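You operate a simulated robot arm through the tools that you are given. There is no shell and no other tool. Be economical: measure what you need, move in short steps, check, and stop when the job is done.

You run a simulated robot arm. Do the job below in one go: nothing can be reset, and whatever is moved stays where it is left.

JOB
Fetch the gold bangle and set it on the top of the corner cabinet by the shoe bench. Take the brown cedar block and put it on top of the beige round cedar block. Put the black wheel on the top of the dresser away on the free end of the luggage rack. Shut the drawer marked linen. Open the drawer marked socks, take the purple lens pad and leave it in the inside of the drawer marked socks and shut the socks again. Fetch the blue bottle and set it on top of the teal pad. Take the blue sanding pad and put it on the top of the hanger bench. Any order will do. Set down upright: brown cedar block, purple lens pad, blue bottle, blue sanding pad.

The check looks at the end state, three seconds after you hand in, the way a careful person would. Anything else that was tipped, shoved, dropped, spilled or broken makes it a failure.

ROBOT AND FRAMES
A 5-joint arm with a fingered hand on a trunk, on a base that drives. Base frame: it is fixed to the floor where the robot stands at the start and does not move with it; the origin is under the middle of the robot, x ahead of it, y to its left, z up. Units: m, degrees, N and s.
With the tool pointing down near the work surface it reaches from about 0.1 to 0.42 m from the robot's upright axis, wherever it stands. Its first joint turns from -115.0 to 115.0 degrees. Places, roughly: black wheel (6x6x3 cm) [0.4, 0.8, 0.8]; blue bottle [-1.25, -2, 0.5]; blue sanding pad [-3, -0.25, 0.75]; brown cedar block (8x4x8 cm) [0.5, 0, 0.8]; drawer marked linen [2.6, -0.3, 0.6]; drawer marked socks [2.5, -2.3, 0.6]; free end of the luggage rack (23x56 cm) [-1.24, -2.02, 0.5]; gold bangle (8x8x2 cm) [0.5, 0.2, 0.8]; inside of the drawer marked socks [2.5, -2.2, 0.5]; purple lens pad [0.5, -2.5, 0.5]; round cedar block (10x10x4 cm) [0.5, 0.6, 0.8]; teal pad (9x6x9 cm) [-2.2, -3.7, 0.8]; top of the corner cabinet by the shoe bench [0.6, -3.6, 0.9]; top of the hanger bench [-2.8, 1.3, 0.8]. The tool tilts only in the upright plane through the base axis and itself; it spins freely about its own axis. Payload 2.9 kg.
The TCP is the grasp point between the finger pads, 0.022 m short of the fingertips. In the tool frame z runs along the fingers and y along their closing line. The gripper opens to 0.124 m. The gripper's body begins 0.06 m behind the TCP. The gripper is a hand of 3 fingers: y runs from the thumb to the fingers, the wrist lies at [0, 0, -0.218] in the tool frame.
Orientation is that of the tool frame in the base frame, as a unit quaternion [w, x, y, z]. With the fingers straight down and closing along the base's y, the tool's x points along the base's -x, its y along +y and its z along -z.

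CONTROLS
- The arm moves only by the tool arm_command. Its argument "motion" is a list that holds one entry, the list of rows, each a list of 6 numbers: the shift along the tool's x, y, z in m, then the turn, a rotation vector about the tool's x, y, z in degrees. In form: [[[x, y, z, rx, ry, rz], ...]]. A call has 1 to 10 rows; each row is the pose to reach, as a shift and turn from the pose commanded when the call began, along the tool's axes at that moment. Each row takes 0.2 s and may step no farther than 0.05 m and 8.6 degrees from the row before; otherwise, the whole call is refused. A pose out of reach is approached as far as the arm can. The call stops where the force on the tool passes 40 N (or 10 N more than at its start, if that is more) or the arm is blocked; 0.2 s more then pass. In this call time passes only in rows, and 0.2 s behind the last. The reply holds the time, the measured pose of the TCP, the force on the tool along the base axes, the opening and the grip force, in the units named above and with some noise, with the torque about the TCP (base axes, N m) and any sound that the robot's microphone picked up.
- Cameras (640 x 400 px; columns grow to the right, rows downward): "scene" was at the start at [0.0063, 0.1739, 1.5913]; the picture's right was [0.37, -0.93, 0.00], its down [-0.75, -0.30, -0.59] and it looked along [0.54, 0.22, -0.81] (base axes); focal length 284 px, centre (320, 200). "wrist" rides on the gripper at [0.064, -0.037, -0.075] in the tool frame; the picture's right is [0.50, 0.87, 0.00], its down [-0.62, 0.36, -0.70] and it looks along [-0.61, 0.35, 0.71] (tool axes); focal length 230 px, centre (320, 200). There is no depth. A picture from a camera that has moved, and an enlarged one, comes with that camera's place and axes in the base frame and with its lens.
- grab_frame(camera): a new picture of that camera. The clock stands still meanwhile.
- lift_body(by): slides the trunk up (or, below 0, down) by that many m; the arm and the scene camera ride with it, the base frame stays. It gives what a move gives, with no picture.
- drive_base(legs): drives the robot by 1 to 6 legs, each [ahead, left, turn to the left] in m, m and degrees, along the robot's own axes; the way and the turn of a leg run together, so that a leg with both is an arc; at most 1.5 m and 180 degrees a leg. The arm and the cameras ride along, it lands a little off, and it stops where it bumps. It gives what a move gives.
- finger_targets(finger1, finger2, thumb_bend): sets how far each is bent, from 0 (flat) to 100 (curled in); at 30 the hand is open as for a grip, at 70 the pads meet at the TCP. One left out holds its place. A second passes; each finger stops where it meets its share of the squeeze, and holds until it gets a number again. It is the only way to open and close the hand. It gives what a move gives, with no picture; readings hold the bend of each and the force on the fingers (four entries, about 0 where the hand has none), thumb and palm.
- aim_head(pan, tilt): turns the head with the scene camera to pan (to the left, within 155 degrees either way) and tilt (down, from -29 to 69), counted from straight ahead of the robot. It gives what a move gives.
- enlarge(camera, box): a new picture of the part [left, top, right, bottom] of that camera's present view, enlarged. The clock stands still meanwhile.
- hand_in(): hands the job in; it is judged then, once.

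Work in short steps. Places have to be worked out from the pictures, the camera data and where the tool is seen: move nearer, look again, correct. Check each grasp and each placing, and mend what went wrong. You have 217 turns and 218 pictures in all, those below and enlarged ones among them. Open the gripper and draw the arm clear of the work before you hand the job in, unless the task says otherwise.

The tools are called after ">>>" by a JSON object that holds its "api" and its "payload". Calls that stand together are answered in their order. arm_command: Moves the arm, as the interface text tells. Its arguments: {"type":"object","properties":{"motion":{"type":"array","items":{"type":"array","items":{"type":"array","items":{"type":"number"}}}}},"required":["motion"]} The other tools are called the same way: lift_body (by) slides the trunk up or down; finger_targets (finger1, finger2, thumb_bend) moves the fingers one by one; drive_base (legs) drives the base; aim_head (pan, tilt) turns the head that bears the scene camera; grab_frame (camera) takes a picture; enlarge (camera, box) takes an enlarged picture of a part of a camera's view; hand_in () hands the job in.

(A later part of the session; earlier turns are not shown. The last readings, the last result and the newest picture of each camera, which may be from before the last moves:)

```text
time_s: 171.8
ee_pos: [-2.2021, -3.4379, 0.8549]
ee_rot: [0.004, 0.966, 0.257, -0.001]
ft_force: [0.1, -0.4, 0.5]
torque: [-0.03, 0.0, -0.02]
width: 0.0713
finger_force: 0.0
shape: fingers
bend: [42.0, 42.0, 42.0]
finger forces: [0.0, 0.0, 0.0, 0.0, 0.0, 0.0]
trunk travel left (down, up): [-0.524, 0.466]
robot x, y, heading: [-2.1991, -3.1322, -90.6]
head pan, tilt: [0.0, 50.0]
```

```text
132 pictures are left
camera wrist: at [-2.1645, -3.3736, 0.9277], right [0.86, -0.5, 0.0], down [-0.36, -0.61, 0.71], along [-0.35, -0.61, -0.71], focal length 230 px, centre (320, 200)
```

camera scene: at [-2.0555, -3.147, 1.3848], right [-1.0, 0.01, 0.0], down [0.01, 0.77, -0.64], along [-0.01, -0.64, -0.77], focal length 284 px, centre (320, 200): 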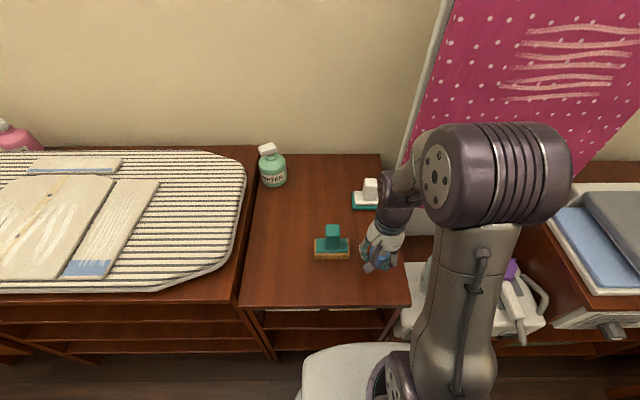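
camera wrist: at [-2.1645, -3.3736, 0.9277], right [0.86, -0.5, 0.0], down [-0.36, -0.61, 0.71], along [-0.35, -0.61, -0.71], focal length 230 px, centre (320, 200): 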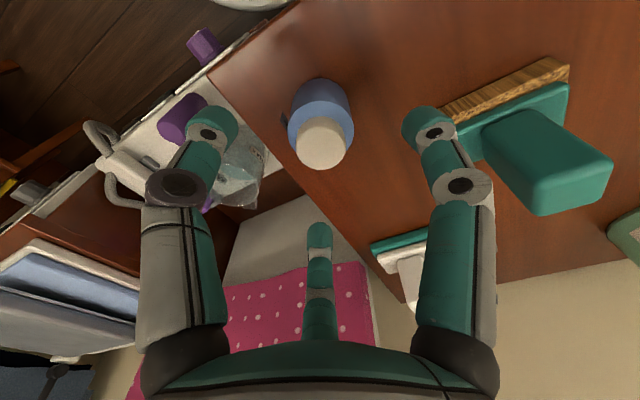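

Bottle centred. I lower to z≈0.775 and grip again.

>>> {"api": "lift_body", "payload": {"by": -0.08}}

>>> {"api": "finger_targets", "payload": {"finger1": 70, "finger2": 70, "thumb_bend": 70}}

>>> {"api": "lift_body", "payload": {"by": 0.17}}

>>> {"api": "grab_frame", "payload": {"camera": "wrist"}}

```text
time_s: 173.0
ee_pos: [-2.2009, -3.4382, 0.7744]
ee_rot: [0.004, 0.966, 0.257, -0.001]
ft_force: [-0.1, -0.5, 0.6]
torque: [0.04, 0.02, 0.0]
width: 0.0713
finger_force: 0.0
shape: fingers
bend: [42.0, 42.0, 42.0]
finger forces: [0.0, 0.0, 0.1, 0.1, 0.0, 0.1]
trunk travel left (down, up): [-0.444, 0.546]
robot x, y, heading: [-2.1964, -3.1364, -90.7]
head pan, tilt: [0.0, 50.0]
```

```text
time_s: 174.0
ee_pos: [-2.2001, -3.4378, 0.7753]
ee_rot: [0.004, 0.966, 0.257, 0.0]
ft_force: [0.0, 0.2, 0.0]
torque: [0.05, 0.03, 0.02]
width: 0.028
finger_force: 14.3
shape: fingers
bend: [57.0, 56.0, 60.0]
finger forces: [8.1, 9.1, 0.0, 0.0, 11.4, 0.1]
trunk travel left (down, up): [-0.444, 0.546]
robot x, y, heading: [-2.2008, -3.1351, -90.6]
head pan, tilt: [0.0, 50.0]
```

```text
time_s: 175.9
ee_pos: [-2.2005, -3.4383, 0.9446]
ee_rot: [0.003, 0.967, 0.257, 0.0]
ft_force: [-0.1, -0.2, -0.8]
torque: [-0.04, -0.03, 0.04]
width: 0.0283
finger_force: 14.6
shape: fingers
bend: [57.0, 56.0, 60.0]
finger forces: [8.1, 9.0, 0.1, 0.0, 11.5, 0.0]
trunk travel left (down, up): [-0.614, 0.376]
robot x, y, heading: [-2.1974, -3.1328, -90.9]
head pan, tilt: [0.0, 50.0]
```

```text
131 pictures are left
camera wrist: at [-2.1644, -3.3738, 1.0176], right [0.86, -0.5, 0.0], down [-0.36, -0.61, 0.71], along [-0.35, -0.61, -0.71], focal length 230 px, centre (320, 200)
```

wrist: 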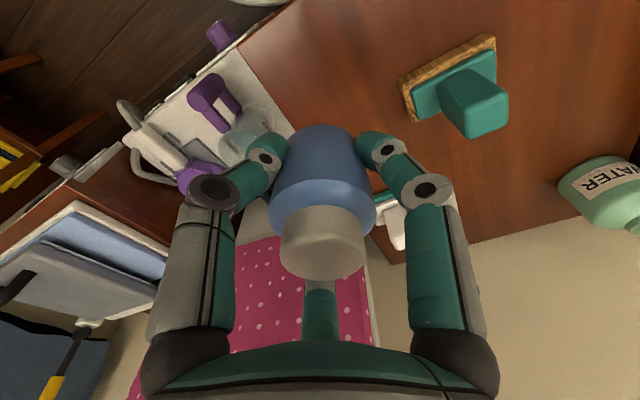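

Held. I extend over the pad.

>>> {"api": "arm_command", "payload": {"motion": [[[-0.02, 0.0353, 0, 0, 0, 0], [-0.04, 0.0706, 0, 0, 0, 0], [-0.06, 0.1059, 0, 0, 0, 0], [-0.08, 0.1412, 0, 0, 0, 0], [-0.1, 0.1765, 0, 0, 0, 0], [-0.1195, 0.2115, 0, 0, 0, 0]]]}}

>>> {"api": "lift_body", "payload": {"by": -0.045}}

>>> {"api": "grab_frame", "payload": {"camera": "wrist"}}

>>> {"api": "aim_head", "payload": {"pan": 5, "tilt": 40}}

>>> {"api": "enlarge", "payload": {"camera": "scene", "box": [300, 140, 460, 240]}}

```text
time_s: 177.3
ee_pos: [-2.1957, -3.6844, 0.9452]
ee_rot: [0.002, 0.966, 0.257, 0.0]
ft_force: [0.5, -0.2, -1.2]
torque: [0.01, -0.02, -0.01]
width: 0.0279
finger_force: 14.0
shape: fingers
bend: [57.0, 56.0, 60.0]
finger forces: [7.9, 9.3, 0.0, 0.0, 11.3, 0.0]
trunk travel left (down, up): [-0.614, 0.376]
robot x, y, heading: [-2.196, -3.1344, -90.5]
head pan, tilt: [0.0, 50.0]
```

```text
time_s: 178.2
ee_pos: [-2.1975, -3.6843, 0.8998]
ee_rot: [0.004, 0.966, 0.257, -0.001]
ft_force: [-0.4, 0.7, -0.3]
torque: [0.03, 0.04, -0.01]
width: 0.0279
finger_force: 14.0
shape: fingers
bend: [57.0, 56.0, 60.0]
finger forces: [7.9, 9.2, 0.0, 0.0, 11.4, 0.0]
trunk travel left (down, up): [-0.569, 0.421]
robot x, y, heading: [-2.1978, -3.1357, -90.7]
head pan, tilt: [0.0, 50.0]
```

```text
130 pictures are left
camera wrist: at [-2.1599, -3.6194, 0.9735], right [0.86, -0.5, 0.0], down [-0.36, -0.61, 0.71], along [-0.35, -0.61, -0.71], focal length 230 px, centre (320, 200)
```

wrist: 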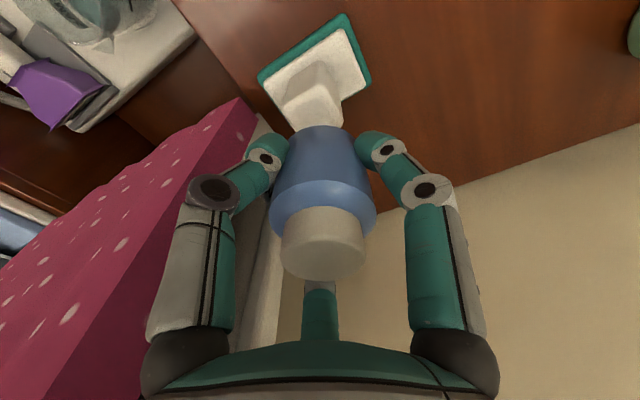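

```text
time_s: 178.9
ee_pos: [-2.1963, -3.6845, 0.901]
ee_rot: [0.003, 0.966, 0.257, -0.001]
ft_force: [-0.5, -0.3, 0.5]
torque: [0.02, -0.01, 0.02]
width: 0.028
finger_force: 14.1
shape: fingers
bend: [57.0, 56.0, 60.0]
finger forces: [7.9, 9.3, 0.0, 0.0, 11.4, 0.0]
trunk travel left (down, up): [-0.569, 0.421]
robot x, y, heading: [-2.1995, -3.1347, -90.7]
head pan, tilt: [5.0, 40.0]
```

```text
4.00 times, centred on (380, 190) of scene
camera zoom: at [-2.0482, -3.1606, 1.4799], right [-1.0, -0.08, 0.0], down [-0.05, 0.64, -0.77], along [0.06, -0.76, -0.64], focal length 1137 px, centre (80, 240)
```

zoom: 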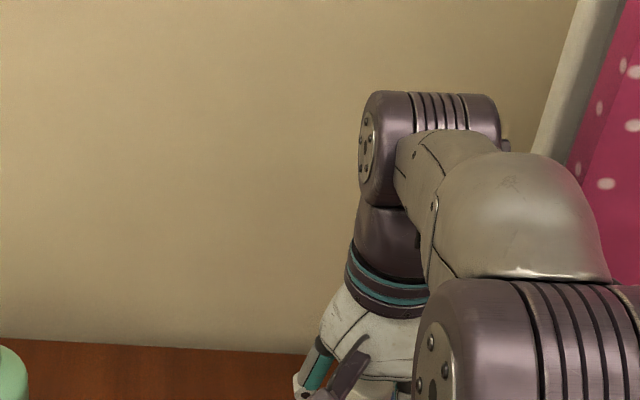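

I crop the right part of the scene view to check the bottle above the handle.

>>> {"api": "enlarge", "payload": {"camera": "scene", "box": [320, 200, 480, 300]}}

```text
4.00 times, centred on (400, 250) of scene
camera zoom: at [-2.0482, -3.1606, 1.4799], right [-1.0, -0.08, 0.0], down [-0.05, 0.64, -0.77], along [0.06, -0.76, -0.64], focal length 1137 px, centre (0, 0)
```

zoom: 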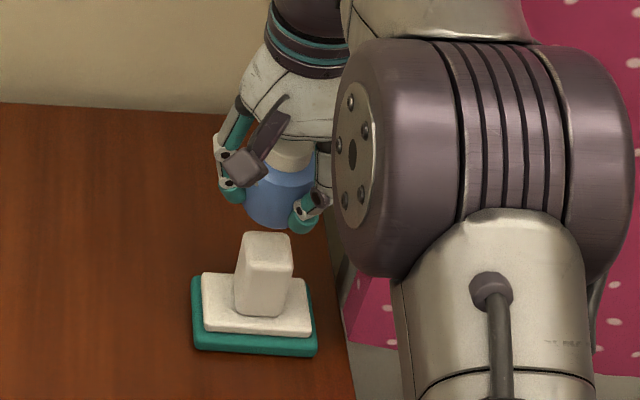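

Both views agree: bottle axis ≈(-2.203, -3.694), handle top ≈(-2.199, -3.682). I shift (+4, +12 mm) and lower 2.5 cm, then check again.

>>> {"api": "arm_command", "payload": {"motion": [[[0.0095, -0.0084, 0, 0, 0, 0]]]}}

>>> {"api": "lift_body", "payload": {"by": -0.022}}

>>> {"api": "enlarge", "payload": {"camera": "scene", "box": [320, 190, 480, 290]}}

>>> {"api": "grab_frame", "payload": {"camera": "wrist"}}

```text
time_s: 179.3
ee_pos: [-2.1935, -3.6732, 0.9]
ee_rot: [0.004, 0.966, 0.257, -0.001]
ft_force: [0.0, 0.2, -1.2]
torque: [0.0, -0.01, 0.01]
width: 0.028
finger_force: 14.1
shape: fingers
bend: [57.0, 56.0, 60.0]
finger forces: [8.0, 9.3, 0.0, 0.0, 11.3, 0.0]
trunk travel left (down, up): [-0.569, 0.421]
robot x, y, heading: [-2.1986, -3.1353, -90.7]
head pan, tilt: [5.0, 40.0]
```

```text
time_s: 180.0
ee_pos: [-2.1932, -3.6738, 0.8784]
ee_rot: [0.004, 0.967, 0.256, 0.0]
ft_force: [-0.1, -0.6, -1.3]
torque: [0.04, -0.01, 0.03]
width: 0.0279
finger_force: 14.7
shape: fingers
bend: [57.0, 56.0, 60.0]
finger forces: [7.9, 9.3, 0.1, 0.0, 11.3, 0.0]
trunk travel left (down, up): [-0.547, 0.443]
robot x, y, heading: [-2.1975, -3.1378, -90.5]
head pan, tilt: [5.0, 40.0]
```

```text
4.00 times, centred on (400, 240) of scene
camera zoom: at [-2.0483, -3.1603, 1.4579], right [-1.0, -0.08, 0.0], down [-0.05, 0.64, -0.77], along [0.06, -0.76, -0.64], focal length 1137 px, centre (0, 40)
```

zoom: 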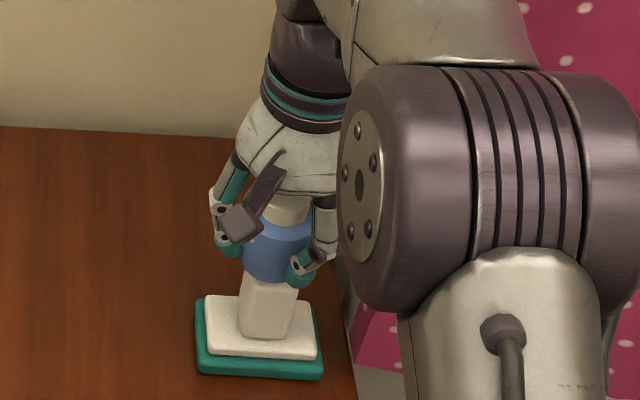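

```text
126 pictures are left
camera wrist: at [-2.1563, -3.6078, 0.9511], right [0.86, -0.5, 0.0], down [-0.36, -0.61, 0.71], along [-0.35, -0.61, -0.71], focal length 230 px, centre (320, 200)
```

wrist: 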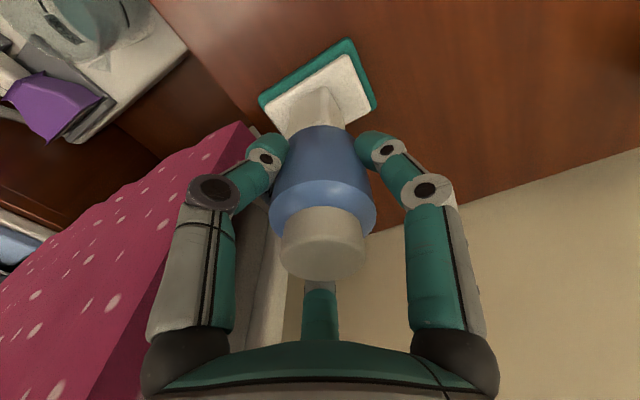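

Within ~4 mm of centre. A last 3 mm nudge and lower to contact in small steps.

>>> {"api": "arm_command", "payload": {"motion": [[[0.0036, 0, 0, 0, 0, 0]]]}}

>>> {"api": "lift_body", "payload": {"by": -0.006}}

>>> {"api": "lift_body", "payload": {"by": -0.003}}

```text
time_s: 180.4
ee_pos: [-2.1898, -3.6692, 0.8782]
ee_rot: [0.004, 0.966, 0.257, -0.001]
ft_force: [-0.4, 0.1, -0.4]
torque: [0.01, 0.01, 0.02]
width: 0.0277
finger_force: 14.3
shape: fingers
bend: [57.0, 56.0, 60.0]
finger forces: [7.9, 9.3, 0.0, 0.0, 11.3, 0.0]
trunk travel left (down, up): [-0.547, 0.443]
robot x, y, heading: [-2.2021, -3.1355, -90.4]
head pan, tilt: [5.0, 40.0]
```

```text
time_s: 181.0
ee_pos: [-2.1893, -3.6702, 0.8717]
ee_rot: [0.003, 0.966, 0.258, -0.002]
ft_force: [0.0, 0.6, -0.1]
torque: [-0.03, 0.01, 0.01]
width: 0.0281
finger_force: 14.7
shape: fingers
bend: [57.0, 56.0, 60.0]
finger forces: [7.9, 9.3, 0.1, 0.1, 11.2, 0.0]
trunk travel left (down, up): [-0.541, 0.449]
robot x, y, heading: [-2.1988, -3.1335, -90.9]
head pan, tilt: [5.0, 40.0]
```

```text
time_s: 181.5
ee_pos: [-2.1896, -3.6691, 0.8683]
ee_rot: [0.004, 0.966, 0.257, -0.001]
ft_force: [0.3, 0.2, -0.4]
torque: [0.02, -0.01, -0.01]
width: 0.0278
finger_force: 14.0
shape: fingers
bend: [57.0, 56.0, 60.0]
finger forces: [7.9, 9.4, 0.0, 0.0, 11.3, 0.0]
trunk travel left (down, up): [-0.538, 0.452]
robot x, y, heading: [-2.1988, -3.136, -90.8]
head pan, tilt: [5.0, 40.0]
```

>>> {"api": "lift_body", "payload": {"by": -0.003}}

>>> {"api": "lift_body", "payload": {"by": -0.002}}

>>> {"api": "enlarge", "payload": {"camera": "scene", "box": [320, 180, 480, 280]}}

```text
time_s: 182.0
ee_pos: [-2.1913, -3.6692, 0.866]
ee_rot: [0.004, 0.966, 0.257, 0.0]
ft_force: [0.2, 0.4, 0.2]
torque: [-0.02, 0.02, -0.02]
width: 0.0278
finger_force: 14.5
shape: fingers
bend: [57.0, 56.0, 60.0]
finger forces: [7.9, 9.3, 0.0, 0.0, 11.3, 0.0]
trunk travel left (down, up): [-0.535, 0.455]
robot x, y, heading: [-2.1993, -3.135, -90.5]
head pan, tilt: [5.0, 40.0]
```

```text
time_s: 182.5
ee_pos: [-2.1906, -3.6698, 0.8621]
ee_rot: [0.005, 0.966, 0.257, -0.002]
ft_force: [0.0, 0.0, 3.0]
torque: [0.01, 0.0, 0.02]
width: 0.0276
finger_force: 14.6
shape: fingers
bend: [57.0, 56.0, 61.0]
finger forces: [7.9, 9.5, 0.1, 0.0, 11.7, 0.0]
trunk travel left (down, up): [-0.533, 0.457]
robot x, y, heading: [-2.1985, -3.1388, -90.7]
head pan, tilt: [5.0, 40.0]
```

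```text
4.00 times, centred on (400, 230) of scene
camera zoom: at [-2.0482, -3.1603, 1.444], right [-1.0, -0.08, 0.0], down [-0.05, 0.64, -0.77], along [0.06, -0.76, -0.64], focal length 1137 px, centre (0, 80)
```

zoom: 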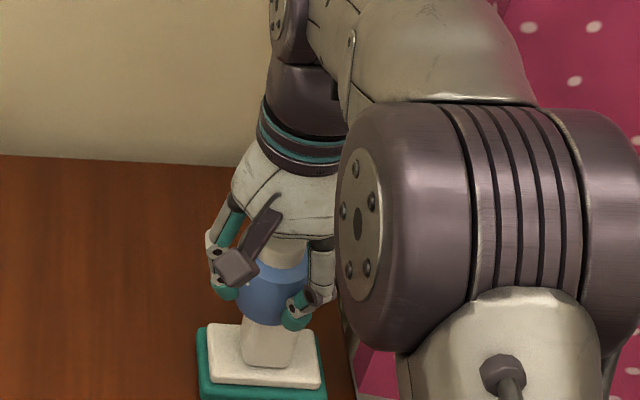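

Touching (3 N), but the bottle looks ~6 mm toward me from the handle's centre. I lift 4 mm, shift 5 mm outward, and set down again.

>>> {"api": "lift_body", "payload": {"by": 0.004}}

>>> {"api": "arm_command", "payload": {"motion": [[[-0.0025, 0.0043, 0, 0, 0, 0]]]}}

>>> {"api": "lift_body", "payload": {"by": -0.0045}}

>>> {"api": "lift_body", "payload": {"by": -0.002}}

>>> {"api": "enlarge", "payload": {"camera": "scene", "box": [340, 210, 420, 260]}}

```text
time_s: 183.1
ee_pos: [-2.1895, -3.669, 0.8672]
ee_rot: [0.004, 0.966, 0.258, -0.001]
ft_force: [0.2, 0.2, -0.8]
torque: [0.01, -0.02, -0.02]
width: 0.0279
finger_force: 14.6
shape: fingers
bend: [57.0, 56.0, 61.0]
finger forces: [8.0, 9.4, 0.1, 0.1, 11.6, 0.0]
trunk travel left (down, up): [-0.537, 0.453]
robot x, y, heading: [-2.1987, -3.1361, -90.8]
head pan, tilt: [5.0, 40.0]
```

```text
time_s: 183.5
ee_pos: [-2.19, -3.6752, 0.8675]
ee_rot: [0.003, 0.966, 0.257, -0.001]
ft_force: [0.8, -0.3, -1.2]
torque: [-0.04, -0.01, -0.02]
width: 0.0276
finger_force: 14.0
shape: fingers
bend: [57.0, 56.0, 61.0]
finger forces: [8.0, 9.5, 0.0, 0.1, 11.6, 0.0]
trunk travel left (down, up): [-0.537, 0.453]
robot x, y, heading: [-2.1984, -3.1379, -90.7]
head pan, tilt: [5.0, 40.0]
```

```text
time_s: 184.0
ee_pos: [-2.1903, -3.6753, 0.8643]
ee_rot: [0.004, 0.967, 0.257, -0.001]
ft_force: [0.7, -0.6, 4.4]
torque: [-0.01, 0.02, 0.01]
width: 0.0279
finger_force: 15.0
shape: fingers
bend: [57.0, 56.0, 61.0]
finger forces: [8.1, 9.5, 0.1, 0.1, 11.9, 0.1]
trunk travel left (down, up): [-0.533, 0.457]
robot x, y, heading: [-2.1961, -3.1388, -90.7]
head pan, tilt: [5.0, 40.0]
```

```text
time_s: 184.5
ee_pos: [-2.1889, -3.6728, 0.8634]
ee_rot: [0.006, 0.966, 0.257, -0.001]
ft_force: [-0.7, -1.4, 12.6]
torque: [0.0, 0.02, 0.03]
width: 0.0274
finger_force: 16.4
shape: fingers
bend: [57.0, 56.0, 61.0]
finger forces: [8.6, 10.5, 0.0, 0.0, 12.4, 0.0]
trunk travel left (down, up): [-0.531, 0.459]
robot x, y, heading: [-2.1987, -3.1335, -90.8]
head pan, tilt: [5.0, 40.0]
```

```text
8.00 times, centred on (380, 235) of scene
camera zoom: at [-2.0482, -3.1589, 1.4417], right [-1.0, -0.08, 0.0], down [-0.05, 0.64, -0.77], along [0.06, -0.76, -0.64], focal length 2273 px, centre (-160, -80)
```

zoom: 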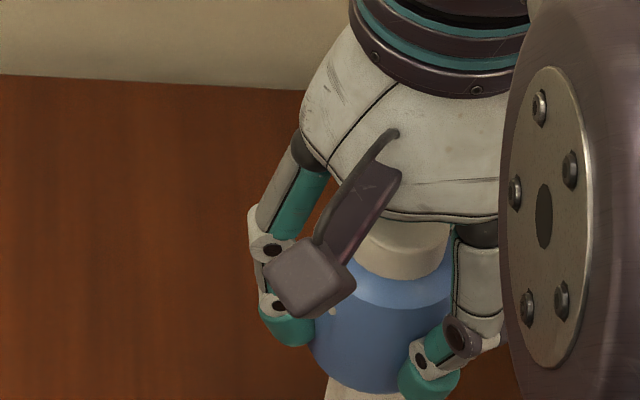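

Firm contact (12 N). I relieve 1.5 mm and release gently, in two stages.

>>> {"api": "lift_body", "payload": {"by": 0.0015}}

>>> {"api": "finger_targets", "payload": {"finger1": 53, "finger2": 52, "thumb_bend": 56}}

>>> {"api": "finger_targets", "payload": {"finger1": 40, "finger2": 40, "thumb_bend": 40}}

>>> {"api": "grab_frame", "payload": {"camera": "wrist"}}

```text
time_s: 185.0
ee_pos: [-2.1911, -3.6752, 0.8633]
ee_rot: [0.004, 0.967, 0.256, -0.001]
ft_force: [0.0, -1.3, 8.1]
torque: [-0.04, 0.0, -0.04]
width: 0.0273
finger_force: 15.3
shape: fingers
bend: [57.0, 56.0, 61.0]
finger forces: [8.5, 10.2, 0.0, 0.1, 12.2, 0.1]
trunk travel left (down, up): [-0.532, 0.458]
robot x, y, heading: [-2.1992, -3.1313, -90.3]
head pan, tilt: [5.0, 40.0]
```

```text
time_s: 186.0
ee_pos: [-2.1897, -3.6753, 0.864]
ee_rot: [0.004, 0.966, 0.257, -0.001]
ft_force: [-0.6, -0.4, -0.8]
torque: [-0.03, 0.02, 0.01]
width: 0.0367
finger_force: 0.1
shape: fingers
bend: [53.0, 52.0, 56.0]
finger forces: [0.1, 0.0, 0.0, 0.0, 0.1, 0.0]
trunk travel left (down, up): [-0.532, 0.458]
robot x, y, heading: [-2.1996, -3.1342, -90.8]
head pan, tilt: [5.0, 40.0]
```

```text
time_s: 187.0
ee_pos: [-2.1892, -3.6742, 0.8642]
ee_rot: [0.004, 0.966, 0.257, -0.001]
ft_force: [0.0, -0.3, 0.9]
torque: [0.02, -0.02, -0.02]
width: 0.0769
finger_force: 0.1
shape: fingers
bend: [40.0, 40.0, 40.0]
finger forces: [0.0, 0.0, 0.0, 0.1, 0.0, 0.0]
trunk travel left (down, up): [-0.532, 0.458]
robot x, y, heading: [-2.1994, -3.1363, -90.6]
head pan, tilt: [5.0, 40.0]
```

```text
123 pictures are left
camera wrist: at [-2.1531, -3.6107, 0.9362], right [0.86, -0.5, 0.0], down [-0.36, -0.61, 0.71], along [-0.35, -0.61, -0.71], focal length 230 px, centre (320, 200)
```

wrist: 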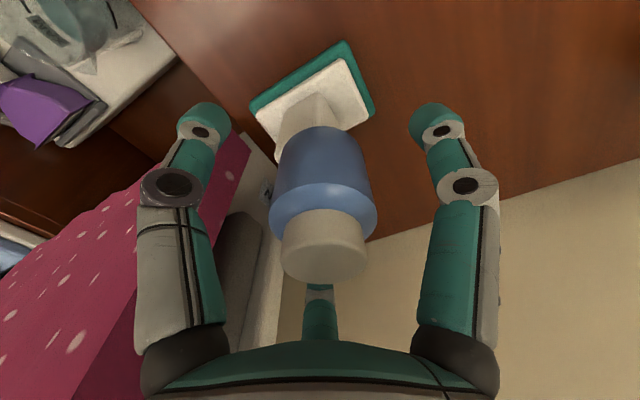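

The bottle stands free. I raise the hand straight up and inspect.

>>> {"api": "lift_body", "payload": {"by": 0.13}}

>>> {"api": "arm_command", "payload": {"motion": [[[0.022, -0.042, 0, 0, 0, 0], [0.044, -0.084, 0, 0, 0, 0], [0.066, -0.126, 0, 0, 0, 0], [0.088, -0.168, 0, 0, 0, 0]]]}}

>>> {"api": "aim_head", "payload": {"pan": 12, "tilt": 45}}

>>> {"api": "grab_frame", "payload": {"camera": "scene"}}

>>> {"api": "grab_frame", "payload": {"camera": "wrist"}}

```text
time_s: 188.6
ee_pos: [-2.1888, -3.6749, 0.9935]
ee_rot: [0.003, 0.966, 0.258, -0.001]
ft_force: [-0.5, -0.1, -0.9]
torque: [0.0, 0.03, -0.02]
width: 0.0768
finger_force: 0.0
shape: fingers
bend: [40.0, 40.0, 40.0]
finger forces: [0.0, 0.0, 0.0, 0.0, 0.0, 0.0]
trunk travel left (down, up): [-0.662, 0.328]
robot x, y, heading: [-2.1994, -3.1353, -90.3]
head pan, tilt: [5.0, 40.0]
```

```text
time_s: 189.6
ee_pos: [-2.1973, -3.484, 0.9947]
ee_rot: [0.006, 0.966, 0.258, -0.001]
ft_force: [-0.1, 0.3, -0.4]
torque: [-0.05, 0.01, -0.01]
width: 0.0768
finger_force: 0.1
shape: fingers
bend: [40.0, 40.0, 40.0]
finger forces: [0.0, 0.0, 0.1, 0.0, 0.0, 0.0]
trunk travel left (down, up): [-0.662, 0.328]
robot x, y, heading: [-2.2001, -3.1385, -90.8]
head pan, tilt: [5.0, 40.0]
```

```text
time_s: 190.3
ee_pos: [-2.1961, -3.4842, 0.9948]
ee_rot: [0.004, 0.967, 0.256, 0.0]
ft_force: [-0.1, 0.6, 0.4]
torque: [0.0, 0.01, 0.0]
width: 0.0769
finger_force: 0.0
shape: fingers
bend: [40.0, 40.0, 40.0]
finger forces: [0.0, 0.0, 0.0, 0.0, 0.1, 0.0]
trunk travel left (down, up): [-0.662, 0.328]
robot x, y, heading: [-2.1992, -3.1362, -90.3]
head pan, tilt: [12.0, 45.0]
```

```text
122 pictures are left
camera scene: at [-2.0387, -3.1556, 1.5657], right [-0.98, -0.2, 0.0], down [-0.14, 0.69, -0.71], along [0.14, -0.69, -0.71], focal length 284 px, centre (320, 200)
```

scene: 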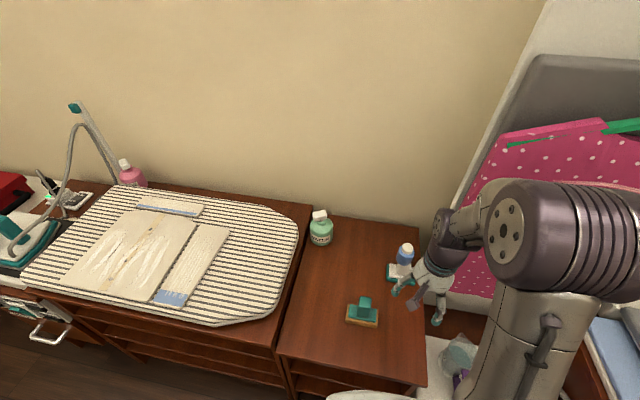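

```text
121 pictures are left
camera wrist: at [-2.1598, -3.42, 1.0669], right [0.86, -0.5, 0.0], down [-0.36, -0.61, 0.71], along [-0.35, -0.61, -0.71], focal length 230 px, centre (320, 200)
```

wrist: 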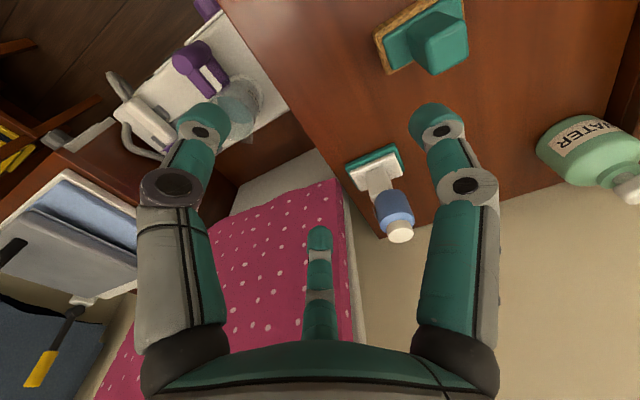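

The bottle stands upright on the teal pad. Next the purple lens pad on the shoe bench near (0.5, −2.5): I drive there, facing +x.

>>> {"api": "drive_base", "payload": {"legs": [[-0.32, 0, 0], [0, 0, 90.5], [1.2, 0, 0], [0.85, 0.2, 0]]}}

>>> {"api": "aim_head", "payload": {"pan": 10, "tilt": 40}}

>>> {"api": "grab_frame", "payload": {"camera": "scene"}}

>>> {"api": "aim_head", "payload": {"pan": 110, "tilt": 30}}

>>> {"api": "grab_frame", "payload": {"camera": "scene"}}

```text
time_s: 206.1
ee_pos: [0.1965, -2.6738, 0.9941]
ee_rot: [0.003, 0.513, 0.858, 0.002]
ft_force: [0.5, 0.4, -1.0]
torque: [-0.01, 0.0, 0.0]
width: 0.0769
finger_force: 0.1
shape: fingers
bend: [40.0, 40.0, 40.0]
finger forces: [0.0, 0.0, 0.0, 0.0, 0.0, 0.0]
trunk travel left (down, up): [-0.662, 0.328]
robot x, y, heading: [-0.1513, -2.6669, -2.1]
head pan, tilt: [12.0, 45.0]
```

```text
time_s: 206.8
ee_pos: [0.1975, -2.673, 0.9947]
ee_rot: [0.003, 0.513, 0.859, 0.003]
ft_force: [-0.3, 0.7, -0.6]
torque: [0.04, 0.0, 0.03]
width: 0.0768
finger_force: 0.1
shape: fingers
bend: [40.0, 40.0, 40.0]
finger forces: [0.0, 0.0, 0.0, 0.0, 0.1, 0.0]
trunk travel left (down, up): [-0.662, 0.328]
robot x, y, heading: [-0.1529, -2.6685, -2.3]
head pan, tilt: [10.0, 40.0]
```

```text
120 pictures are left
camera scene: at [-0.1231, -2.5065, 1.5729], right [0.14, -0.99, 0.0], down [-0.64, -0.09, -0.77], along [0.76, 0.11, -0.64], focal length 284 px, centre (320, 200)
```

scene: 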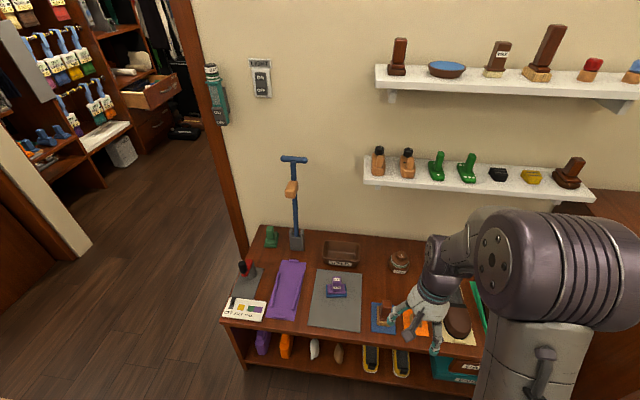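

```text
time_s: 208.5
ee_pos: [0.1964, -2.6738, 0.9931]
ee_rot: [0.003, 0.513, 0.859, 0.002]
ft_force: [-0.2, -0.7, 0.7]
torque: [0.0, 0.04, 0.01]
width: 0.0768
finger_force: 0.1
shape: fingers
bend: [40.0, 40.0, 40.0]
finger forces: [0.1, 0.1, 0.1, 0.0, 0.0, 0.0]
trunk travel left (down, up): [-0.662, 0.328]
robot x, y, heading: [-0.154, -2.6649, -2.2]
head pan, tilt: [110.0, 30.0]
```

```text
119 pictures are left
camera scene: at [-0.235, -2.4321, 1.5883], right [0.95, 0.31, 0.0], down [0.15, -0.48, -0.87], along [-0.27, 0.82, -0.5], focal length 284 px, centre (320, 200)
```

scene: 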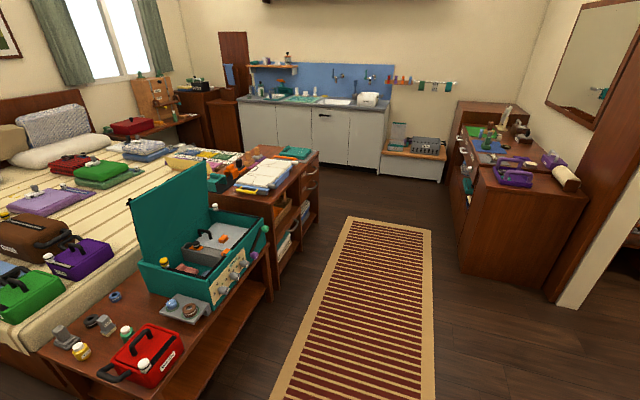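

The rack behind me is in order. On the shoe bench a purple piece sits on the grey mat; I zoom on it.

>>> {"api": "aim_head", "payload": {"pan": 10, "tilt": 40}}

>>> {"api": "enlarge", "payload": {"camera": "scene", "box": [210, 220, 450, 370]}}

>>> {"api": "enlarge", "payload": {"camera": "scene", "box": [300, 255, 380, 305]}}

```text
time_s: 210.3
ee_pos: [0.1976, -2.6741, 0.994]
ee_rot: [0.004, 0.513, 0.858, 0.002]
ft_force: [0.2, -0.6, -0.3]
torque: [0.0, 0.02, -0.02]
width: 0.0768
finger_force: 0.1
shape: fingers
bend: [40.0, 40.0, 40.0]
finger forces: [0.1, 0.1, 0.0, 0.0, 0.1, 0.0]
trunk travel left (down, up): [-0.662, 0.328]
robot x, y, heading: [-0.1516, -2.6657, -2.1]
head pan, tilt: [10.0, 40.0]
```

```text
2.67 times, centred on (330, 295) of scene
camera zoom: at [-0.1231, -2.5065, 1.573], right [0.14, -0.99, 0.0], down [-0.64, -0.09, -0.77], along [0.76, 0.11, -0.64], focal length 758 px, centre (293, -53)
```

zoom: 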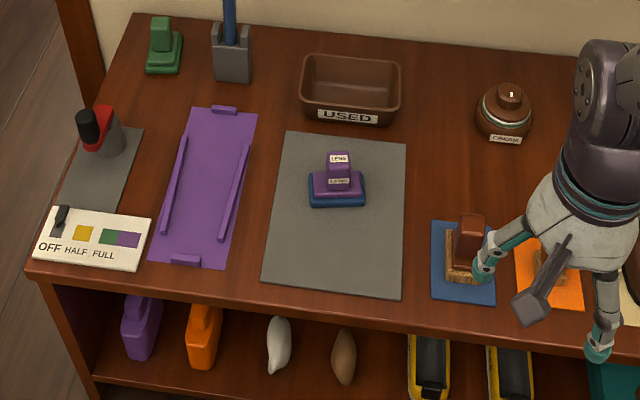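

```text
8.00 times, centred on (340, 280) of scene
camera zoom: at [-0.1231, -2.5065, 1.573], right [0.14, -0.99, 0.0], down [-0.64, -0.09, -0.77], along [0.76, 0.11, -0.64], focal length 2273 px, centre (160, -440)
```

zoom: 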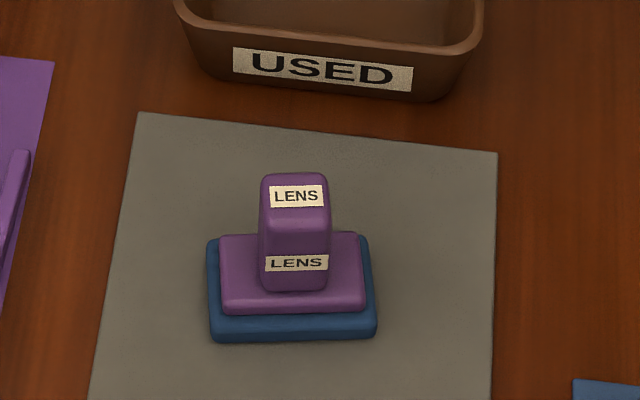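

The piece labelled LENS is the lens pad, at ≈(0.54, −2.48). The hand must be free to open the drawer first, so I go through the doorway (y≈−0.7…−1.9 at x≈0.95) into the closet to look at the drawers.

>>> {"api": "drive_base", "payload": {"legs": [[0, 0, 2.2], [0, 1.35, 0], [1.4, 0, 0]]}}

>>> {"api": "aim_head", "payload": {"pan": 20, "tilt": 35}}

>>> {"api": "grab_frame", "payload": {"camera": "scene"}}

>>> {"api": "aim_head", "payload": {"pan": -40, "tilt": 35}}

>>> {"api": "grab_frame", "payload": {"camera": "scene"}}

```text
time_s: 224.0
ee_pos: [1.5836, -1.3066, 0.9942]
ee_rot: [0.003, 0.499, 0.866, 0.003]
ft_force: [-0.3, 0.1, 0.8]
torque: [0.0, 0.02, 0.02]
width: 0.077
finger_force: 0.1
shape: fingers
bend: [40.0, 40.0, 40.0]
finger forces: [0.0, 0.1, 0.0, 0.1, 0.0, 0.1]
trunk travel left (down, up): [-0.662, 0.328]
robot x, y, heading: [1.2335, -1.3083, -0.3]
head pan, tilt: [10.0, 40.0]
```

```text
time_s: 224.8
ee_pos: [1.5838, -1.3076, 0.9941]
ee_rot: [0.003, 0.499, 0.867, 0.002]
ft_force: [-0.1, 0.4, -0.1]
torque: [-0.01, 0.0, -0.01]
width: 0.0766
finger_force: 0.0
shape: fingers
bend: [40.0, 40.0, 40.0]
finger forces: [0.0, 0.0, 0.0, 0.0, 0.0, 0.0]
trunk travel left (down, up): [-0.662, 0.328]
robot x, y, heading: [1.2384, -1.3093, -0.4]
head pan, tilt: [20.0, 35.0]
```

```text
116 pictures are left
camera scene: at [1.2585, -1.1337, 1.5805], right [0.34, -0.94, 0.0], down [-0.54, -0.19, -0.82], along [0.77, 0.27, -0.57], focal length 284 px, centre (320, 200)
```

scene: 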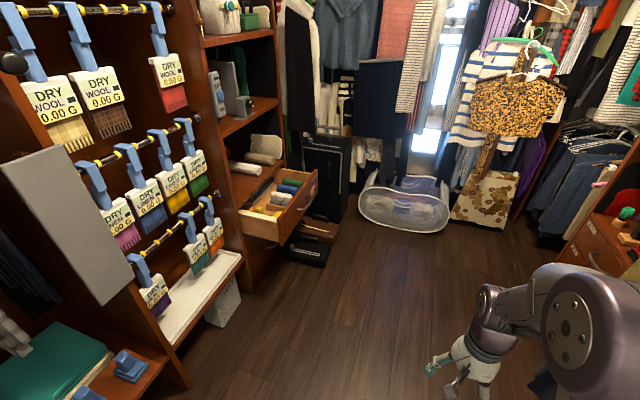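

```text
time_s: 226.1
ee_pos: [1.5848, -1.3074, 0.995]
ee_rot: [0.003, 0.499, 0.867, 0.002]
ft_force: [0.6, 0.1, -0.1]
torque: [0.01, 0.02, -0.04]
width: 0.0764
finger_force: 0.1
shape: fingers
bend: [40.0, 40.0, 40.0]
finger forces: [0.0, 0.0, 0.1, 0.1, 0.0, 0.0]
trunk travel left (down, up): [-0.662, 0.328]
robot x, y, heading: [1.2389, -1.3103, -0.5]
head pan, tilt: [-40.0, 35.0]
```

```text
115 pictures are left
camera scene: at [1.2428, -1.2202, 1.5805], right [-0.65, -0.76, 0.0], down [-0.44, 0.37, -0.82], along [0.62, -0.53, -0.57], focal length 284 px, centre (320, 200)
```

scene: 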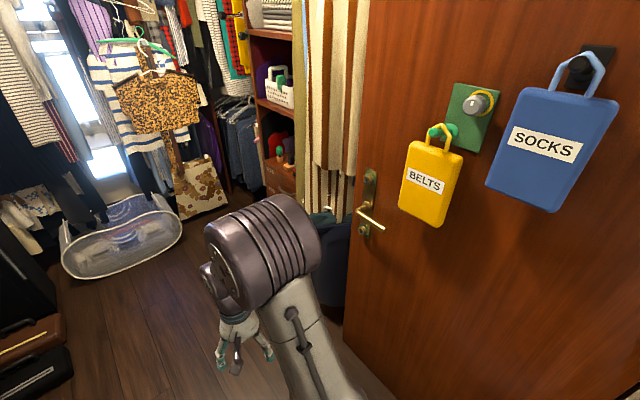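

The linen drawer stands open on the left-wall shelving at ≈(2.5, −0.4). I go deeper into the closet and look at both sides.

>>> {"api": "drive_base", "payload": {"legs": [[1.0, 0, 0]]}}

>>> {"api": "aim_head", "payload": {"pan": 70, "tilt": 45}}

>>> {"api": "grab_frame", "payload": {"camera": "scene"}}

>>> {"api": "aim_head", "payload": {"pan": -65, "tilt": 45}}

>>> {"api": "grab_frame", "payload": {"camera": "scene"}}

```text
time_s: 231.3
ee_pos: [2.599, -1.2951, 0.9948]
ee_rot: [0.003, 0.49, 0.872, 0.003]
ft_force: [0.2, 0.1, 0.0]
torque: [0.0, 0.02, -0.01]
width: 0.0767
finger_force: 0.0
shape: fingers
bend: [40.0, 40.0, 40.0]
finger forces: [0.0, 0.0, 0.0, 0.0, 0.0, 0.0]
trunk travel left (down, up): [-0.662, 0.328]
robot x, y, heading: [2.2509, -1.3033, 0.7]
head pan, tilt: [-40.0, 35.0]
```

```text
time_s: 233.2
ee_pos: [2.6002, -1.2948, 0.9937]
ee_rot: [0.003, 0.49, 0.872, 0.002]
ft_force: [0.9, 0.3, 0.7]
torque: [0.01, 0.01, -0.02]
width: 0.0772
finger_force: 0.0
shape: fingers
bend: [40.0, 40.0, 40.0]
finger forces: [0.1, 0.0, 0.0, 0.1, 0.0, 0.1]
trunk travel left (down, up): [-0.662, 0.328]
robot x, y, heading: [2.253, -1.31, 1.0]
head pan, tilt: [70.0, 45.0]
```

```text
114 pictures are left
camera scene: at [2.2146, -1.0833, 1.5657], right [0.94, -0.33, 0.0], down [-0.23, -0.67, -0.71], along [0.23, 0.67, -0.71], focal length 284 px, centre (320, 200)
```

scene: 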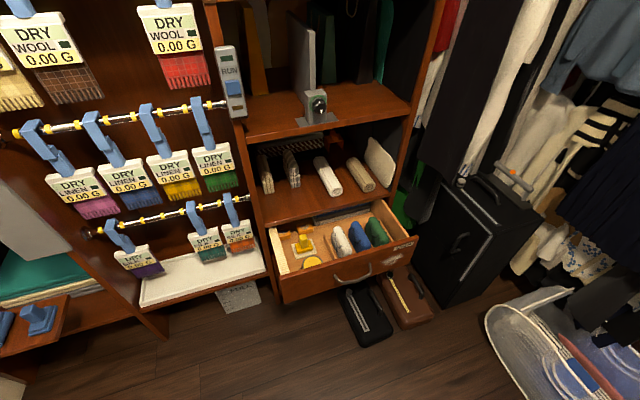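

```text
time_s: 235.3
ee_pos: [2.599, -1.2947, 0.9945]
ee_rot: [0.004, 0.49, 0.871, 0.003]
ft_force: [-0.2, 0.2, 0.2]
torque: [0.04, -0.02, 0.02]
width: 0.0766
finger_force: 0.1
shape: fingers
bend: [40.0, 40.0, 40.0]
finger forces: [0.1, 0.0, 0.0, 0.0, 0.0, 0.0]
trunk travel left (down, up): [-0.662, 0.328]
robot x, y, heading: [2.2546, -1.3053, 0.9]
head pan, tilt: [-65.0, 45.0]
```

```text
113 pictures are left
camera scene: at [2.2235, -1.2332, 1.5657], right [-0.9, -0.44, 0.0], down [-0.31, 0.64, -0.71], along [0.31, -0.64, -0.71], focal length 284 px, centre (320, 200)
```

scene: 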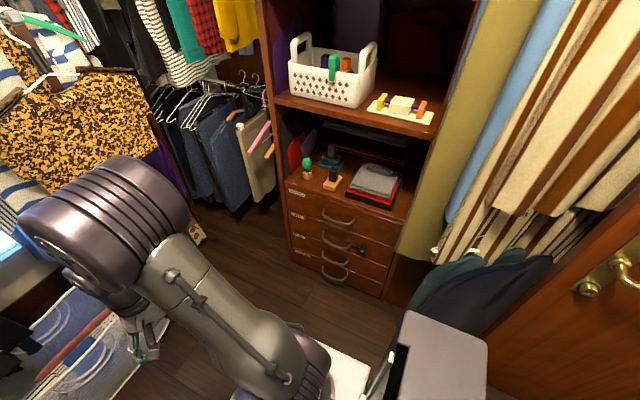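

>>> {"api": "enlarge", "payload": {"camera": "scene", "box": [270, 170, 430, 300]}}

>>> {"api": "aim_head", "payload": {"pan": 70, "tilt": 45}}

>>> {"api": "enlarge", "payload": {"camera": "scene", "box": [240, 190, 440, 315]}}

```text
3.08 times, centred on (350, 235) of scene
camera zoom: at [2.2235, -1.2332, 1.5657], right [-0.9, -0.44, 0.0], down [-0.31, 0.64, -0.71], along [0.31, -0.64, -0.71], focal length 874 px, centre (228, 92)
```

zoom: 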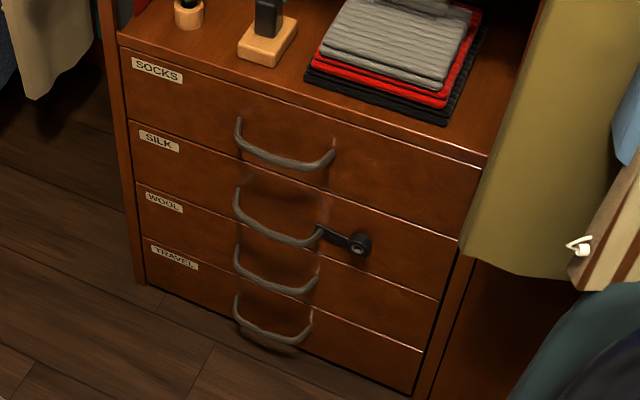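

```text
time_s: 237.5
ee_pos: [2.5996, -1.2943, 0.9945]
ee_rot: [0.002, 0.491, 0.871, 0.002]
ft_force: [-0.5, 0.5, -0.2]
torque: [-0.02, -0.02, -0.03]
width: 0.0767
finger_force: 0.1
shape: fingers
bend: [40.0, 40.0, 40.0]
finger forces: [0.0, 0.0, 0.0, 0.0, 0.1, 0.0]
trunk travel left (down, up): [-0.662, 0.328]
robot x, y, heading: [2.2534, -1.307, 1.0]
head pan, tilt: [70.0, 45.0]
```

```text
3.20 times, centred on (340, 252) of scene
camera zoom: at [2.2146, -1.0833, 1.5657], right [0.94, -0.33, 0.0], down [-0.23, -0.67, -0.71], along [0.23, 0.67, -0.71], focal length 909 px, centre (256, 32)
```

zoom: 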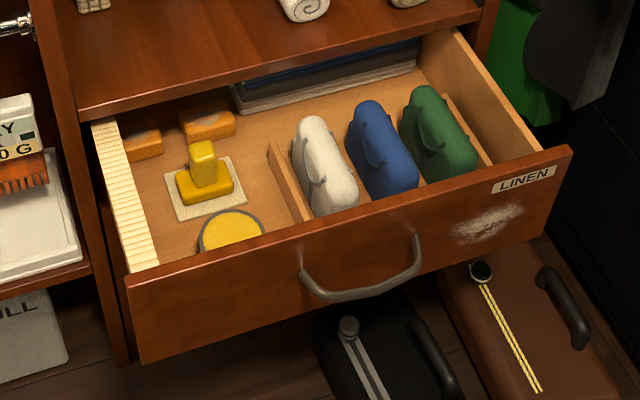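

Linen drawer: front faces −y, currently at y≈−0.57, closed plane ≈−0.37, centre x≈2.51. Socks is the top drawer of the opposite unit, closed. I turn to face the linen drawer, close the fist, and come up to it.

>>> {"api": "drive_base", "payload": {"legs": [[0, 0, 89], [0.1, -0.26, 0]]}}

>>> {"api": "finger_targets", "payload": {"finger1": 70, "finger2": 70, "thumb_bend": 70}}

>>> {"api": "aim_head", "payload": {"pan": 0, "tilt": 50}}

>>> {"api": "grab_frame", "payload": {"camera": "scene"}}

>>> {"api": "grab_frame", "payload": {"camera": "wrist"}}

```text
time_s: 243.3
ee_pos: [2.5169, -0.8603, 0.9935]
ee_rot: [0.001, -0.259, 0.966, 0.004]
ft_force: [0.3, 0.4, -0.4]
torque: [0.02, 0.01, -0.02]
width: 0.0768
finger_force: 0.0
shape: fingers
bend: [40.0, 40.0, 40.0]
finger forces: [0.0, 0.0, 0.0, 0.0, 0.0, 0.0]
trunk travel left (down, up): [-0.662, 0.328]
robot x, y, heading: [2.5174, -1.21, 89.5]
head pan, tilt: [70.0, 45.0]
```

```text
time_s: 244.3
ee_pos: [2.5165, -0.8595, 0.9939]
ee_rot: [0.002, -0.258, 0.966, 0.004]
ft_force: [0.1, -0.2, -0.4]
torque: [0.01, -0.05, -0.01]
width: 0.0
finger_force: 0.1
shape: fingers
bend: [69.0, 69.0, 70.0]
finger forces: [0.1, 0.1, 0.1, 0.0, 0.1, 0.0]
trunk travel left (down, up): [-0.662, 0.328]
robot x, y, heading: [2.5206, -1.2086, 89.4]
head pan, tilt: [70.0, 45.0]
```

```text
time_s: 245.7
ee_pos: [2.516, -0.8603, 0.9942]
ee_rot: [0.001, -0.259, 0.966, 0.003]
ft_force: [0.4, -0.3, -0.4]
torque: [-0.01, -0.02, -0.01]
width: 0.0
finger_force: 0.1
shape: fingers
bend: [69.0, 69.0, 70.0]
finger forces: [0.0, 0.0, 0.0, 0.1, 0.0, 0.0]
trunk travel left (down, up): [-0.662, 0.328]
robot x, y, heading: [2.5198, -1.2086, 89.4]
head pan, tilt: [0.0, 50.0]
```

```text
110 pictures are left
camera scene: at [2.3728, -1.189, 1.5588], right [1.0, -0.01, 0.0], down [-0.01, -0.77, -0.64], along [0.0, 0.64, -0.77], focal length 284 px, centre (320, 200)
```

scene: 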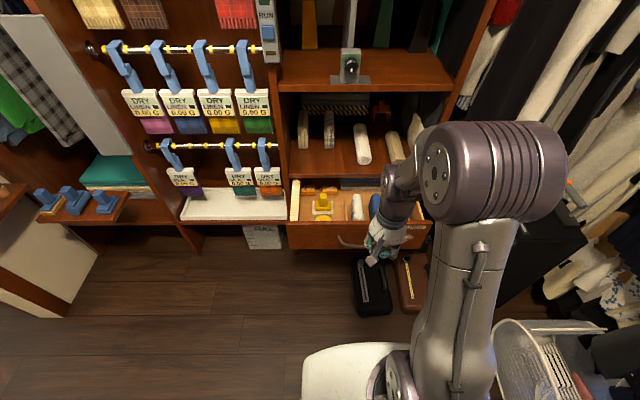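

```text
109 pictures are left
camera wrist: at [2.4785, -0.9256, 1.067], right [-0.87, 0.5, 0.0], down [0.36, 0.61, 0.71], along [0.35, 0.61, -0.71], focal length 230 px, centre (320, 200)
```

wrist: 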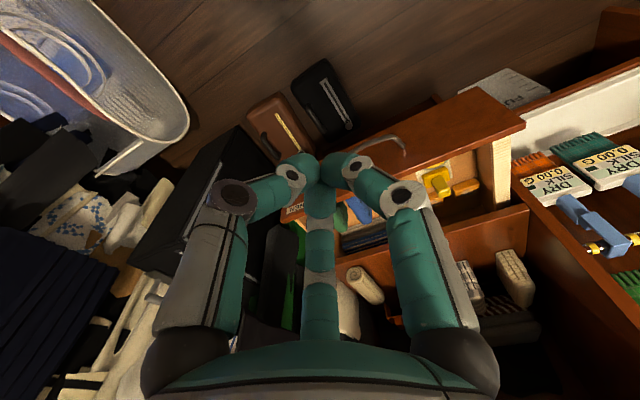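

Drawer centre x≈2.525, in line with the hand. I lower the fist in front of the panel to judge its height.

>>> {"api": "lift_body", "payload": {"by": -0.36}}

>>> {"api": "grab_frame", "payload": {"camera": "scene"}}

>>> {"api": "grab_frame", "payload": {"camera": "wrist"}}

```text
time_s: 249.2
ee_pos: [2.5158, -0.8602, 0.6332]
ee_rot: [0.0, -0.259, 0.966, 0.003]
ft_force: [0.7, -1.0, -0.4]
torque: [0.02, -0.04, -0.01]
width: 0.0
finger_force: 0.1
shape: fingers
bend: [69.0, 69.0, 70.0]
finger forces: [0.0, 0.0, 0.0, 0.1, 0.0, 0.0]
trunk travel left (down, up): [-0.302, 0.688]
robot x, y, heading: [2.5171, -1.2055, 89.6]
head pan, tilt: [0.0, 50.0]
```

```text
108 pictures are left
camera scene: at [2.3729, -1.1891, 1.1988], right [1.0, -0.01, 0.0], down [-0.01, -0.77, -0.64], along [0.01, 0.64, -0.77], focal length 284 px, centre (320, 200)
```

scene: 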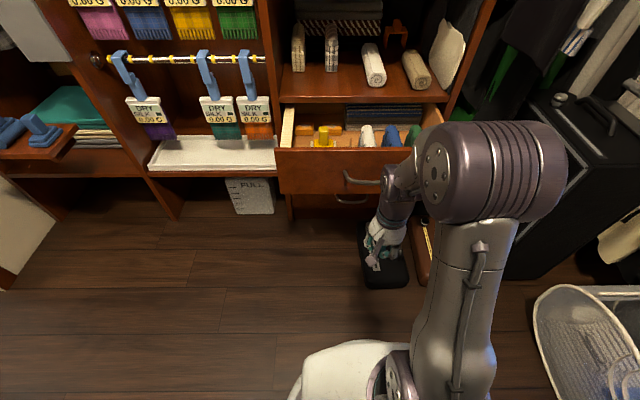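

```text
107 pictures are left
camera wrist: at [2.4785, -0.9256, 0.707], right [-0.87, 0.5, 0.0], down [0.36, 0.61, 0.71], along [0.35, 0.61, -0.71], focal length 230 px, centre (320, 200)
```

wrist: 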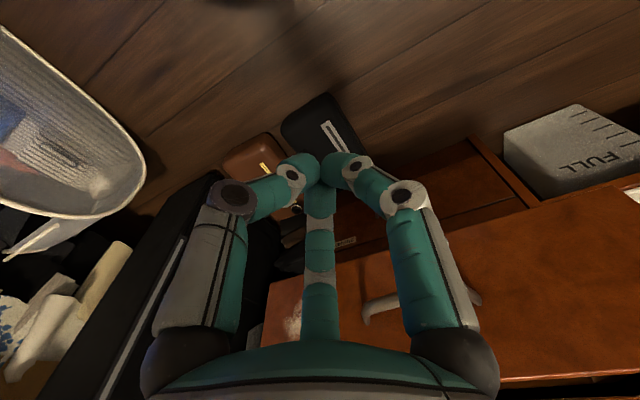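

Using both heights, the panel spans z≈0.52–0.70 at y≈−0.60 with the handle bar near z≈0.61 sticking out. A suitcase stands at y≈−0.71, so the base must stay behind y≈−0.98. I drive up 17 cm and will push on the handle with the fist.

>>> {"api": "lift_body", "payload": {"by": -0.013}}

>>> {"api": "drive_base", "payload": {"legs": [[0.17, 0, 0]]}}

>>> {"api": "grab_frame", "payload": {"camera": "wrist"}}

>>> {"api": "enlarge", "payload": {"camera": "scene", "box": [260, 120, 460, 245]}}

```text
time_s: 249.8
ee_pos: [2.515, -0.8607, 0.6206]
ee_rot: [0.001, -0.258, 0.966, 0.004]
ft_force: [0.1, 0.1, -0.4]
torque: [0.0, 0.02, -0.01]
width: 0.0001
finger_force: 0.1
shape: fingers
bend: [69.0, 69.0, 70.0]
finger forces: [0.0, 0.0, 0.0, 0.0, 0.1, 0.0]
trunk travel left (down, up): [-0.289, 0.701]
robot x, y, heading: [2.5186, -1.2122, 89.3]
head pan, tilt: [0.0, 50.0]
```

```text
time_s: 251.3
ee_pos: [2.5178, -0.6873, 0.6214]
ee_rot: [0.001, -0.259, 0.966, 0.003]
ft_force: [0.2, 0.7, 0.3]
torque: [-0.02, -0.02, 0.02]
width: 0.0
finger_force: 0.0
shape: fingers
bend: [69.0, 69.0, 70.0]
finger forces: [0.0, 0.1, 0.0, 0.0, 0.0, 0.1]
trunk travel left (down, up): [-0.289, 0.701]
robot x, y, heading: [2.5218, -1.0389, 89.8]
head pan, tilt: [0.0, 50.0]
```

```text
106 pictures are left
camera wrist: at [2.4789, -0.7521, 0.6939], right [-0.87, 0.5, 0.0], down [0.35, 0.61, 0.71], along [0.35, 0.61, -0.71], focal length 230 px, centre (320, 200)
```

wrist: 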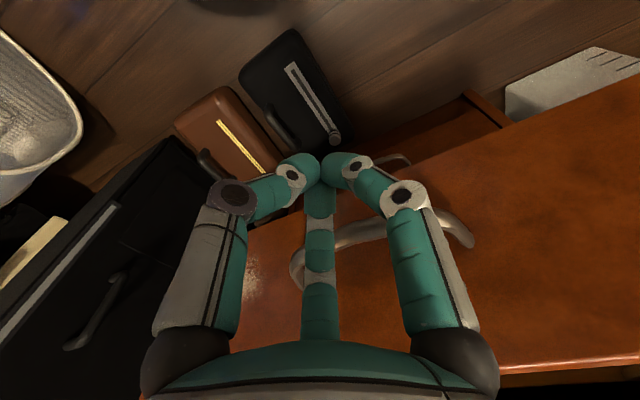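

```text
3.20 times, centred on (360, 182) of scene
camera zoom: at [2.374, -1.0158, 1.1858], right [1.0, -0.01, 0.0], down [0.0, -0.77, -0.64], along [0.0, 0.64, -0.77], focal length 909 px, centre (192, 256)
```

zoom: 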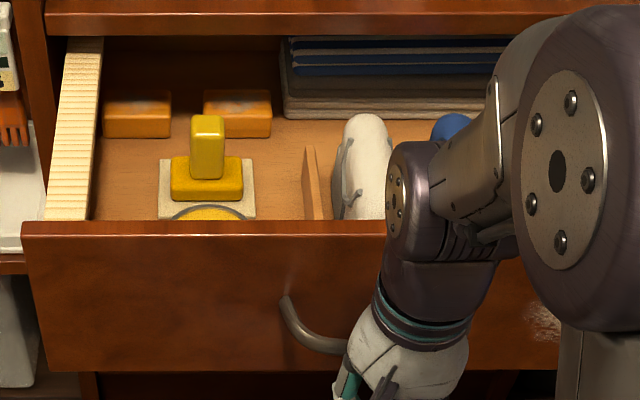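

The handle is just in front of the fist. I push along +y, first 12 cm.

>>> {"api": "arm_command", "payload": {"motion": [[[-0.015, 0.026, 0, 0, 0, 0], [-0.03, 0.052, 0, 0, 0, 0], [-0.045, 0.078, 0, 0, 0, 0], [-0.06, 0.104, 0, 0, 0, 0]]]}}

>>> {"api": "enlarge", "payload": {"camera": "scene", "box": [260, 120, 460, 245]}}

```text
time_s: 252.3
ee_pos: [2.5159, -0.5667, 0.6252]
ee_rot: [0.001, -0.261, 0.965, 0.003]
ft_force: [-0.8, -10.0, -4.5]
torque: [0.15, 0.03, -0.12]
width: 0.0
finger_force: 5.3
shape: fingers
bend: [69.0, 70.0, 70.0]
finger forces: [0.0, 10.4, 0.1, 0.0, 0.1, 0.1]
trunk travel left (down, up): [-0.289, 0.701]
robot x, y, heading: [2.5201, -1.0358, 89.9]
head pan, tilt: [0.0, 50.0]
```

```text
3.20 times, centred on (360, 182) of scene
camera zoom: at [2.3738, -1.0172, 1.1857], right [1.0, -0.01, 0.0], down [0.0, -0.77, -0.64], along [0.0, 0.64, -0.77], focal length 909 px, centre (192, 256)
```

zoom: 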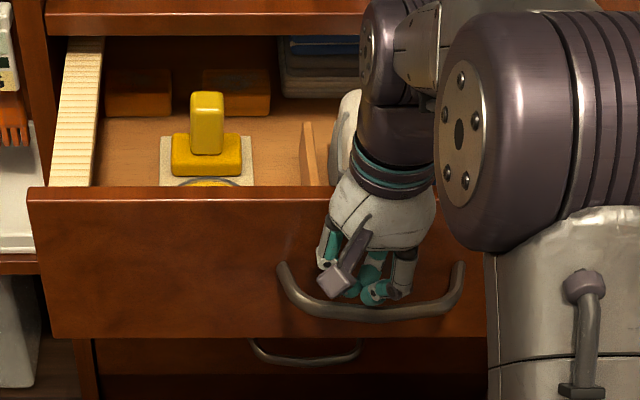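

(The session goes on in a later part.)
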